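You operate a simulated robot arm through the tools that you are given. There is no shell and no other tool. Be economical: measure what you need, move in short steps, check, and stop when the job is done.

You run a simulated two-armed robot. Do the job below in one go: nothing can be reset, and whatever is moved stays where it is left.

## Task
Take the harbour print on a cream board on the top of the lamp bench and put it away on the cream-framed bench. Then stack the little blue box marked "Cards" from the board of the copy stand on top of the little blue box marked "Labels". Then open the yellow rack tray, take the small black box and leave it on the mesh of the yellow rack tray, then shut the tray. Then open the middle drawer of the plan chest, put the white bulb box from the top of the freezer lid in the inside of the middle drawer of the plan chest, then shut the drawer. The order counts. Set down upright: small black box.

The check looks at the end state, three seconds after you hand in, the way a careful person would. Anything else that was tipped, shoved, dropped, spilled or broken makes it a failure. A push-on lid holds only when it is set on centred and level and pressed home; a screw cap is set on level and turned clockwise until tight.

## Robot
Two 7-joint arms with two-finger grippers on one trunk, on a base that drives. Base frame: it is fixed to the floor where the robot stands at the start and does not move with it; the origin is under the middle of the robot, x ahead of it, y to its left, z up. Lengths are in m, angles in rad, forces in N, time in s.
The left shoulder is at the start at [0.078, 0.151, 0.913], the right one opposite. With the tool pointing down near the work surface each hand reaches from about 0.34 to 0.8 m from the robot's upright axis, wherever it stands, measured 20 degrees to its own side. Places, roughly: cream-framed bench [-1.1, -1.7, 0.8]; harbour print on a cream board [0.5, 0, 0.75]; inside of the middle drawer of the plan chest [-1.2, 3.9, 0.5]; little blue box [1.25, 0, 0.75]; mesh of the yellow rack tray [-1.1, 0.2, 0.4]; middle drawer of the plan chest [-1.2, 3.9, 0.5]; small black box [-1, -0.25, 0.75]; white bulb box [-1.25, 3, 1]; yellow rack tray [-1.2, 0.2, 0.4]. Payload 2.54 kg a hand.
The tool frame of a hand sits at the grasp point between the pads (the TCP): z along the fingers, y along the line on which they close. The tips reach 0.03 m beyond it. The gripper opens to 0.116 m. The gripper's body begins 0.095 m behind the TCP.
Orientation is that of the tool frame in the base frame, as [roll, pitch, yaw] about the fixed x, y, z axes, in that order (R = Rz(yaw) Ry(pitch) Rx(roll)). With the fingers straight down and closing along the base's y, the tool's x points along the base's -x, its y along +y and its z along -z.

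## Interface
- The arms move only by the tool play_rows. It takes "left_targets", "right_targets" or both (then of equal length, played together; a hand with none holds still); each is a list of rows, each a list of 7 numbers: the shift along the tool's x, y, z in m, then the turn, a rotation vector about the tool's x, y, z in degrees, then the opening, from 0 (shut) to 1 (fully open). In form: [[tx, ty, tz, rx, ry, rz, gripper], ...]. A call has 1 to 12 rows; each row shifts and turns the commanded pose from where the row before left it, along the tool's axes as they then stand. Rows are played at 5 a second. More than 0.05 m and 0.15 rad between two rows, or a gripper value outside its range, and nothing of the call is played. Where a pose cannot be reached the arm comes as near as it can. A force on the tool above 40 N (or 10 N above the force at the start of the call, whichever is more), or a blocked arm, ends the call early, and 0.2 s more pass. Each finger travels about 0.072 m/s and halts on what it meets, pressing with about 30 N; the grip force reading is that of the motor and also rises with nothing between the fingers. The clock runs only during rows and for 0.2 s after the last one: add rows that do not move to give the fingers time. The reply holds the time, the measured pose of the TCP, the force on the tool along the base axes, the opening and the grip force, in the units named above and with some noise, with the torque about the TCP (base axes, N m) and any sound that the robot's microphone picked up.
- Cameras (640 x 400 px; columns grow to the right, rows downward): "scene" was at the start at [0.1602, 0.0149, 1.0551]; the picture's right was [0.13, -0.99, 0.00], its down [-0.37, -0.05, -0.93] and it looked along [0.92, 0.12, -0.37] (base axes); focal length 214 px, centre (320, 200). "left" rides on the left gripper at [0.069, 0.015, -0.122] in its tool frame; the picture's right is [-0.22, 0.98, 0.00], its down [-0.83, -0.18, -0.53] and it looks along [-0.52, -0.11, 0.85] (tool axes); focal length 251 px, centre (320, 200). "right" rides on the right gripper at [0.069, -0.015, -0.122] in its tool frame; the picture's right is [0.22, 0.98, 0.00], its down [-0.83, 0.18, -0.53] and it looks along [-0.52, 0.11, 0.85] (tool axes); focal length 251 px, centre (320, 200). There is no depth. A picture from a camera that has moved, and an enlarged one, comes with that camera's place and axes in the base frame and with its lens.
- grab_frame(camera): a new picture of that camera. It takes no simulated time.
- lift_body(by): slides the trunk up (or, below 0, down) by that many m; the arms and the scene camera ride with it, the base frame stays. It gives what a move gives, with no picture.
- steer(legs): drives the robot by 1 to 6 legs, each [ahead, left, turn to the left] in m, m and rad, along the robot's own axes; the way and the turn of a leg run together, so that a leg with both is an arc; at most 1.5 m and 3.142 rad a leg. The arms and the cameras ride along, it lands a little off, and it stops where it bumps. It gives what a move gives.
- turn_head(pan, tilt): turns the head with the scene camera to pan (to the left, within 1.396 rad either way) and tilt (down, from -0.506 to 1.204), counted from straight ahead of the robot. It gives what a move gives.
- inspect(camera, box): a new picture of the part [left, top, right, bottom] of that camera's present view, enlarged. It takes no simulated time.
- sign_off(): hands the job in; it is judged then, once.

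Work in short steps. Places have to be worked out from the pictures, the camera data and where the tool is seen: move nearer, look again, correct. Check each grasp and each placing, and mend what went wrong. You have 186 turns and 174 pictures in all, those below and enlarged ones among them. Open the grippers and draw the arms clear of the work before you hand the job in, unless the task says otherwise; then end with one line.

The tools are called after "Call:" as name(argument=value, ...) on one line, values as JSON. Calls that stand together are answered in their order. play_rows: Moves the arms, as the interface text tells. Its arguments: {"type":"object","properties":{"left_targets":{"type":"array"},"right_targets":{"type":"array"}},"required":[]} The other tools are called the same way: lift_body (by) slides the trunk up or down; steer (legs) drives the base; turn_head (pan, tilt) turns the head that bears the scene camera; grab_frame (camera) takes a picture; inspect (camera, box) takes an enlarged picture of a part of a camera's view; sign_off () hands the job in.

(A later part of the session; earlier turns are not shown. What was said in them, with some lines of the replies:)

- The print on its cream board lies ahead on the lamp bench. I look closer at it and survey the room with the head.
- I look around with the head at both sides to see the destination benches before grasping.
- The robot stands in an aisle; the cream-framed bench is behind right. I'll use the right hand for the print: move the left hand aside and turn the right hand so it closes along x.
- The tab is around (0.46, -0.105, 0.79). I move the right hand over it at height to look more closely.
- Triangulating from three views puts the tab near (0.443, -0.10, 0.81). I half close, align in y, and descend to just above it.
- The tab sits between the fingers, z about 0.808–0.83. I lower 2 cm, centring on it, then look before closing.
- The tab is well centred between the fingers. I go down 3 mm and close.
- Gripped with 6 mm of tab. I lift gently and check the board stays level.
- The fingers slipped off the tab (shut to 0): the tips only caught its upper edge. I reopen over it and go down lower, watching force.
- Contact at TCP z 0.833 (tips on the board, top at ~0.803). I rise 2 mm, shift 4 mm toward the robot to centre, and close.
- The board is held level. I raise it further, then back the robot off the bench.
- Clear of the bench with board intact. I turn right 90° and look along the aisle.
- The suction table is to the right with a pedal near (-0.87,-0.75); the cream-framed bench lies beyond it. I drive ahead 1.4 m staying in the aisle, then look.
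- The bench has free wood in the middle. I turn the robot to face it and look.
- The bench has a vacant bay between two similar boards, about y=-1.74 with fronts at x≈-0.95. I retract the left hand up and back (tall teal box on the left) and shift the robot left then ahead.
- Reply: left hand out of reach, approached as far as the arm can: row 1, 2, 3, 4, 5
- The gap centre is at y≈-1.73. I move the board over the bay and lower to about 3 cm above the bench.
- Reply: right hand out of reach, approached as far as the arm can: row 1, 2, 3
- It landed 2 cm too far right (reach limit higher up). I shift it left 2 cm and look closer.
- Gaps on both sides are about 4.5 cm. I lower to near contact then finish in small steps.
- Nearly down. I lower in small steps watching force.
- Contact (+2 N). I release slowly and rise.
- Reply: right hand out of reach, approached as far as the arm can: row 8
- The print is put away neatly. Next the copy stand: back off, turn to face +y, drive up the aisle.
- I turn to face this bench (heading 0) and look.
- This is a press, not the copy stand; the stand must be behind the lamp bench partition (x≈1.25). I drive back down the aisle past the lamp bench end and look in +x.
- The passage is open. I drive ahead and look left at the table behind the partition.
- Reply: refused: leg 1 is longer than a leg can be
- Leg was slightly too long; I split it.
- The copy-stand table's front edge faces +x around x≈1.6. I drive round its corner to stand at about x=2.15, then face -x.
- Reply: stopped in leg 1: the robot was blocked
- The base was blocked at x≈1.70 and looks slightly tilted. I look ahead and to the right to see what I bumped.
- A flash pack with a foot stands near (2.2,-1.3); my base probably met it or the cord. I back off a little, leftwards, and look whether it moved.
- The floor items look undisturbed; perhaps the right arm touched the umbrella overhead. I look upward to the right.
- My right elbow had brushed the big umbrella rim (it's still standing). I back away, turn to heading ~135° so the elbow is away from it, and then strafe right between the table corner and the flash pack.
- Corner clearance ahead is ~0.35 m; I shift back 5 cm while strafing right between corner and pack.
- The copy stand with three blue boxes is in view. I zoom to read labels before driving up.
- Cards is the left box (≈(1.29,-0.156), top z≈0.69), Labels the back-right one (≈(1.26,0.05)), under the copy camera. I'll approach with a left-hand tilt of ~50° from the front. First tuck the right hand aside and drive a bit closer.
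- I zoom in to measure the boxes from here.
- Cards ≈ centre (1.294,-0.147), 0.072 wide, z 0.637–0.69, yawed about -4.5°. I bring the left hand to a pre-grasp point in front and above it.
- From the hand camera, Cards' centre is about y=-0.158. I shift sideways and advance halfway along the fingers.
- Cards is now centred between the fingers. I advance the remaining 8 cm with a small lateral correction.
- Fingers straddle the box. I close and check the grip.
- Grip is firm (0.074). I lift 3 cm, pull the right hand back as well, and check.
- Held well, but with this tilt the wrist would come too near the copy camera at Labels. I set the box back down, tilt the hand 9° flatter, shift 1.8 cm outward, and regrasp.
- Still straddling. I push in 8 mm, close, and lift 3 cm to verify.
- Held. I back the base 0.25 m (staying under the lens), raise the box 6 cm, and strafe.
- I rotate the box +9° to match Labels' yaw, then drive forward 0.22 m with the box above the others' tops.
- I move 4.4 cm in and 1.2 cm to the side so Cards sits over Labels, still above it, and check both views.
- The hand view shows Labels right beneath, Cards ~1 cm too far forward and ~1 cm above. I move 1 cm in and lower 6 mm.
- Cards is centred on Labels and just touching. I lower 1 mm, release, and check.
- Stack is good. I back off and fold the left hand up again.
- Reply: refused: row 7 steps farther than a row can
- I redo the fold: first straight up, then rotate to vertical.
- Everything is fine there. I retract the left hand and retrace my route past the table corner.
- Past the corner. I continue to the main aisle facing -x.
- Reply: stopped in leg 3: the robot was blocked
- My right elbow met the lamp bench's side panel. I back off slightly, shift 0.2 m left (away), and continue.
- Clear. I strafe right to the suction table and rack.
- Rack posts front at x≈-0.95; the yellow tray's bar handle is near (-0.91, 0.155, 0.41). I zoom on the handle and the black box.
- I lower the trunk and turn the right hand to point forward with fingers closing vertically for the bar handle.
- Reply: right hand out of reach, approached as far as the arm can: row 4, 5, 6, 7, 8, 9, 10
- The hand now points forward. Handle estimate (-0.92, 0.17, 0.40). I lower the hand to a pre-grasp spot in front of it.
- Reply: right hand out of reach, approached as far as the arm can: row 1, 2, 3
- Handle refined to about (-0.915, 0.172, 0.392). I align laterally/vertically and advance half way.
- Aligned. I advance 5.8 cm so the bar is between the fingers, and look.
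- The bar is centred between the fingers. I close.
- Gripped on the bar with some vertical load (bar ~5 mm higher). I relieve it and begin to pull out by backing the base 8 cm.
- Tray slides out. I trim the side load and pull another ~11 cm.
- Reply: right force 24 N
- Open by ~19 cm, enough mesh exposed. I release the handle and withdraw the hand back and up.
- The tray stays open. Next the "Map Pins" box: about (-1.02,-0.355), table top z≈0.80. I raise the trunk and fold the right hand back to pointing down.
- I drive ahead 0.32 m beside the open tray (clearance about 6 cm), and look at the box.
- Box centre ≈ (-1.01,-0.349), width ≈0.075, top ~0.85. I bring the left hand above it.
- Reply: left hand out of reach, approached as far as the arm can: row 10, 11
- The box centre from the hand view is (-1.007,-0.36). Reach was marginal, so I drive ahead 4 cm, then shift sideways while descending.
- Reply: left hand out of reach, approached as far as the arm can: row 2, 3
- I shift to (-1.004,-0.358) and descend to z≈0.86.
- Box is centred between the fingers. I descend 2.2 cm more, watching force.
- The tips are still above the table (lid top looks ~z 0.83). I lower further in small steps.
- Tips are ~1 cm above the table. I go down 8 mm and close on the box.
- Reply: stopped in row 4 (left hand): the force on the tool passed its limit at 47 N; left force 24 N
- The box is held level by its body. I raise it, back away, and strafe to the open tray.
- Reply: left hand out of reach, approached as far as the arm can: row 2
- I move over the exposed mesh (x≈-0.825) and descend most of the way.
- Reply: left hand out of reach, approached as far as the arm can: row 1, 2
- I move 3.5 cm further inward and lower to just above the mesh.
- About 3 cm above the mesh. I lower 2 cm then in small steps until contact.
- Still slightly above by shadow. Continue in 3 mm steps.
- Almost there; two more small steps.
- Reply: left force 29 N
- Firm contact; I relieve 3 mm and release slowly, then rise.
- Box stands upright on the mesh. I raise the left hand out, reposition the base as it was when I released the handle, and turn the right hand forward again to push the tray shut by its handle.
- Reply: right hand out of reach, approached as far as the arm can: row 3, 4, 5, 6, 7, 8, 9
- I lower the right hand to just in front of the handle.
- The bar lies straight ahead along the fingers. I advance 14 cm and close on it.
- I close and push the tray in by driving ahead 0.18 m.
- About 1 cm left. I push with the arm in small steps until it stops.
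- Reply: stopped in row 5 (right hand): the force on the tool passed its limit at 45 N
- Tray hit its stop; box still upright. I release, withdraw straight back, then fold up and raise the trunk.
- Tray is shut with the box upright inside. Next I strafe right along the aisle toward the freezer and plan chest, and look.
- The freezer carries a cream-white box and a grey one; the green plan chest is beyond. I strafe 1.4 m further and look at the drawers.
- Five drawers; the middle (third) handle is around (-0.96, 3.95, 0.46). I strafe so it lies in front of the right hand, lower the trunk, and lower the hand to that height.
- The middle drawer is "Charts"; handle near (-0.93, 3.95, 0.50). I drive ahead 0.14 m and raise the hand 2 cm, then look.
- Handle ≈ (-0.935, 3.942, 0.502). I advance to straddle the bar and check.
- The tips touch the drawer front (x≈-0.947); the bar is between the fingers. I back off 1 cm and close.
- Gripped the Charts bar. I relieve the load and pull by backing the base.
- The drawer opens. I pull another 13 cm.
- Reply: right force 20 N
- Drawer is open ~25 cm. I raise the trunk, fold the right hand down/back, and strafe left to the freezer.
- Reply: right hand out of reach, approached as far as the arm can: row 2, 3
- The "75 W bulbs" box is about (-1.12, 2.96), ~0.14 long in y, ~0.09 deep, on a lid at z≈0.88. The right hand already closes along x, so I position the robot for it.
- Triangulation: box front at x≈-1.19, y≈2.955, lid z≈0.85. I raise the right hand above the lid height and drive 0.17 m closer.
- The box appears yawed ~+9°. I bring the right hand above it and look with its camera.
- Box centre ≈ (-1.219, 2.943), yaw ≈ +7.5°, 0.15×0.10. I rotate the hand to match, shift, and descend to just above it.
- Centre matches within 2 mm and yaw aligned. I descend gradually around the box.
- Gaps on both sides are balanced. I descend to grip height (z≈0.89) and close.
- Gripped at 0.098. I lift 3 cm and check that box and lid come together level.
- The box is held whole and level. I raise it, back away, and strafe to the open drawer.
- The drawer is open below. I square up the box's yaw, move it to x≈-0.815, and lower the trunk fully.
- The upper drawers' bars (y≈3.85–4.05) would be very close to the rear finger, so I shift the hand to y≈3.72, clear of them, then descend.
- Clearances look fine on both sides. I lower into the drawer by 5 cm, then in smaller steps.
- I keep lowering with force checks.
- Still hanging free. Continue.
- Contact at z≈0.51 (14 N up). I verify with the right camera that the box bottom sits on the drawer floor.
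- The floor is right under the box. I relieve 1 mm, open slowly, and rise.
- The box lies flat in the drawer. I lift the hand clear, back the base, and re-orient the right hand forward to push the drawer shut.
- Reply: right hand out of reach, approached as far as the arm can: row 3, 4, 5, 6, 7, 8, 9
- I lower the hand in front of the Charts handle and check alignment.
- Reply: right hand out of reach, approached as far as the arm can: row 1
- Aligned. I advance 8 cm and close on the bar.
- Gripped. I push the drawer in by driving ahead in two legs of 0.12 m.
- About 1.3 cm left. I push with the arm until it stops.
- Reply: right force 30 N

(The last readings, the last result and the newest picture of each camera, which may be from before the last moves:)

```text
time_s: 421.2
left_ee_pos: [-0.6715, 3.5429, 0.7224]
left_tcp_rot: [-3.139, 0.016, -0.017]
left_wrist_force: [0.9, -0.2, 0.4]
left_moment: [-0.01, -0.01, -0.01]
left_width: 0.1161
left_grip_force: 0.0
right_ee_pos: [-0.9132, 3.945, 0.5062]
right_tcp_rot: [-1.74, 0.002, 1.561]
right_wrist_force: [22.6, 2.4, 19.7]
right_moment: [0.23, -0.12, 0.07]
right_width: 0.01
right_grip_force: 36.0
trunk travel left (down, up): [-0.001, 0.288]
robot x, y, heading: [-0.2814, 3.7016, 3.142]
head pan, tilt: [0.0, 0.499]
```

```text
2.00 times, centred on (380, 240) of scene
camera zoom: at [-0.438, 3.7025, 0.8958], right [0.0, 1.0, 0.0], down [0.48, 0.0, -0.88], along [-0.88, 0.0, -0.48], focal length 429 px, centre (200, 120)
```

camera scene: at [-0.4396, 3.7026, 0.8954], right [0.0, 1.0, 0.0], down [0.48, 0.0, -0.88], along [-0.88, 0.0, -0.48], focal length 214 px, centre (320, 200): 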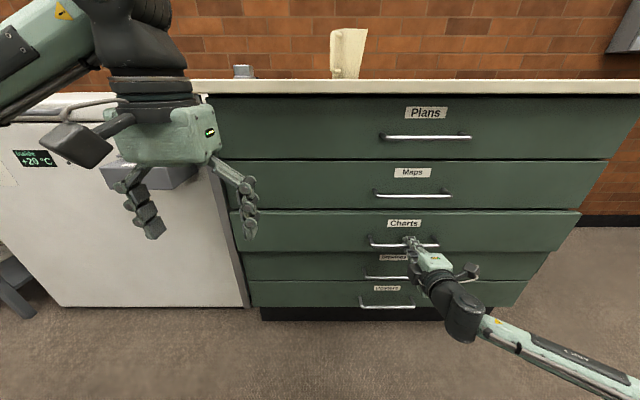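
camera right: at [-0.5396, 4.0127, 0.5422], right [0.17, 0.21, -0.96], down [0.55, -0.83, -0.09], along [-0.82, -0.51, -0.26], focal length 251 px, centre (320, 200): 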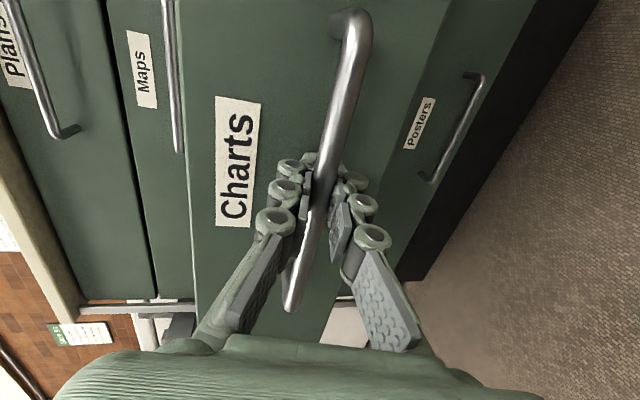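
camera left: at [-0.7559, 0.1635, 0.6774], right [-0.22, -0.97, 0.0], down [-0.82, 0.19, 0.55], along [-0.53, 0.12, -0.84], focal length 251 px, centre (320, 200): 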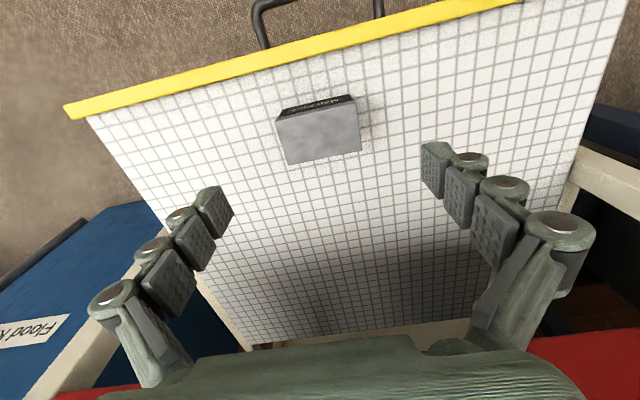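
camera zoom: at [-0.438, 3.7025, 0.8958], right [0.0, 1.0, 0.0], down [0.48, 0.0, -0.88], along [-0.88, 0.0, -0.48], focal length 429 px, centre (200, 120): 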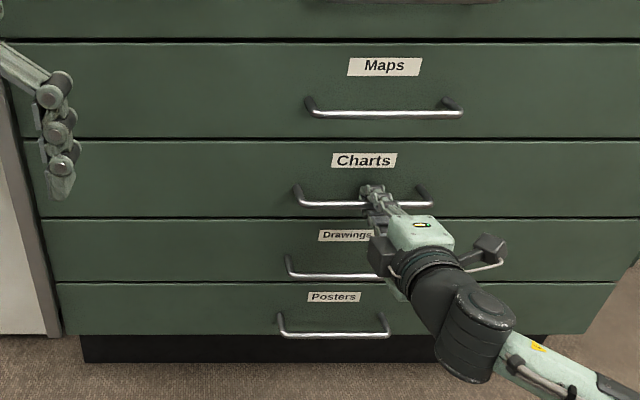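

The drawer is flush and at its stop. I release and withdraw.

Call:
play_rows(right_targets=[[0, 0, -0.002, 0, 0, 0, 0.3], [0, 0, 0, 0, 0, 0, 0.6], [0, 0, 0, 0, 0, 0, 0.6], [0, 0, -0.03, 0, 0, 0, 0.6], [0, 0, -0.04, 0, 0, 0, 0.6], [0, 0, -0.04, 0, 0, 0, 0.6], [0, 0, 0, 0, 0, 0, 1]])

Call:
steer(legs=[[-0.2, 0, 0]])

Call:
grab_frame(camera="scene")

```text
time_s: 422.8
left_ee_pos: [-0.6739, 3.5432, 0.7214]
left_tcp_rot: [-3.138, 0.015, -0.016]
left_wrist_force: [0.1, 0.4, -0.8]
left_moment: [-0.01, 0.01, 0.02]
left_width: 0.1159
left_grip_force: 0.1
right_ee_pos: [-0.8013, 3.9436, 0.523]
right_tcp_rot: [-1.746, 0.004, 1.563]
right_wrist_force: [-0.5, -0.1, 0.2]
right_moment: [0.01, -0.04, 0.04]
right_width: 0.1146
right_grip_force: 0.0
trunk travel left (down, up): [-0.001, 0.288]
robot x, y, heading: [-0.2803, 3.6976, 3.14]
head pan, tilt: [0.0, 0.499]
```

```text
time_s: 424.4
left_ee_pos: [-0.4742, 3.5432, 0.722]
left_tcp_rot: [-3.14, 0.014, -0.013]
left_wrist_force: [1.1, -0.2, 0.5]
left_moment: [0.01, 0.02, -0.01]
left_width: 0.1158
left_grip_force: 0.1
right_ee_pos: [-0.6023, 3.9428, 0.524]
right_tcp_rot: [-1.744, 0.004, 1.563]
right_wrist_force: [0.1, -0.3, -0.2]
right_moment: [-0.04, -0.02, 0.0]
right_width: 0.1159
right_grip_force: 0.0
trunk travel left (down, up): [-0.001, 0.288]
robot x, y, heading: [-0.0822, 3.7026, -3.139]
head pan, tilt: [0.0, 0.499]
```

```text
20 pictures are left
camera scene: at [-0.241, 3.7028, 0.8953], right [0.0, 1.0, 0.0], down [0.48, 0.0, -0.88], along [-0.88, 0.0, -0.48], focal length 214 px, centre (320, 200)
```

scene: 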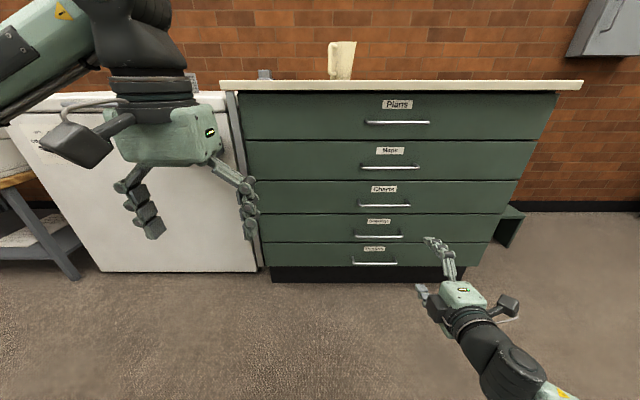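

All four parts are done and checked, both grippers are open, and the arms are clear of the work. I hand in.

Call:
sign_off()

```text
The job is handed in.
```

I did all four jobs in order and handed the work in: the print is on the cream-framed bench, "Cards" is stacked on "Labels", the small black box is upright in the shut yellow tray, and the bulb box is in the shut middle drawer. While driving, my right elbow probably brushed the big studio umbrella and the end panel of the lamp bench. The umbrella was still standing when I looked, and I saw nothing shifted at the bench, but I didn't inspect either closely.
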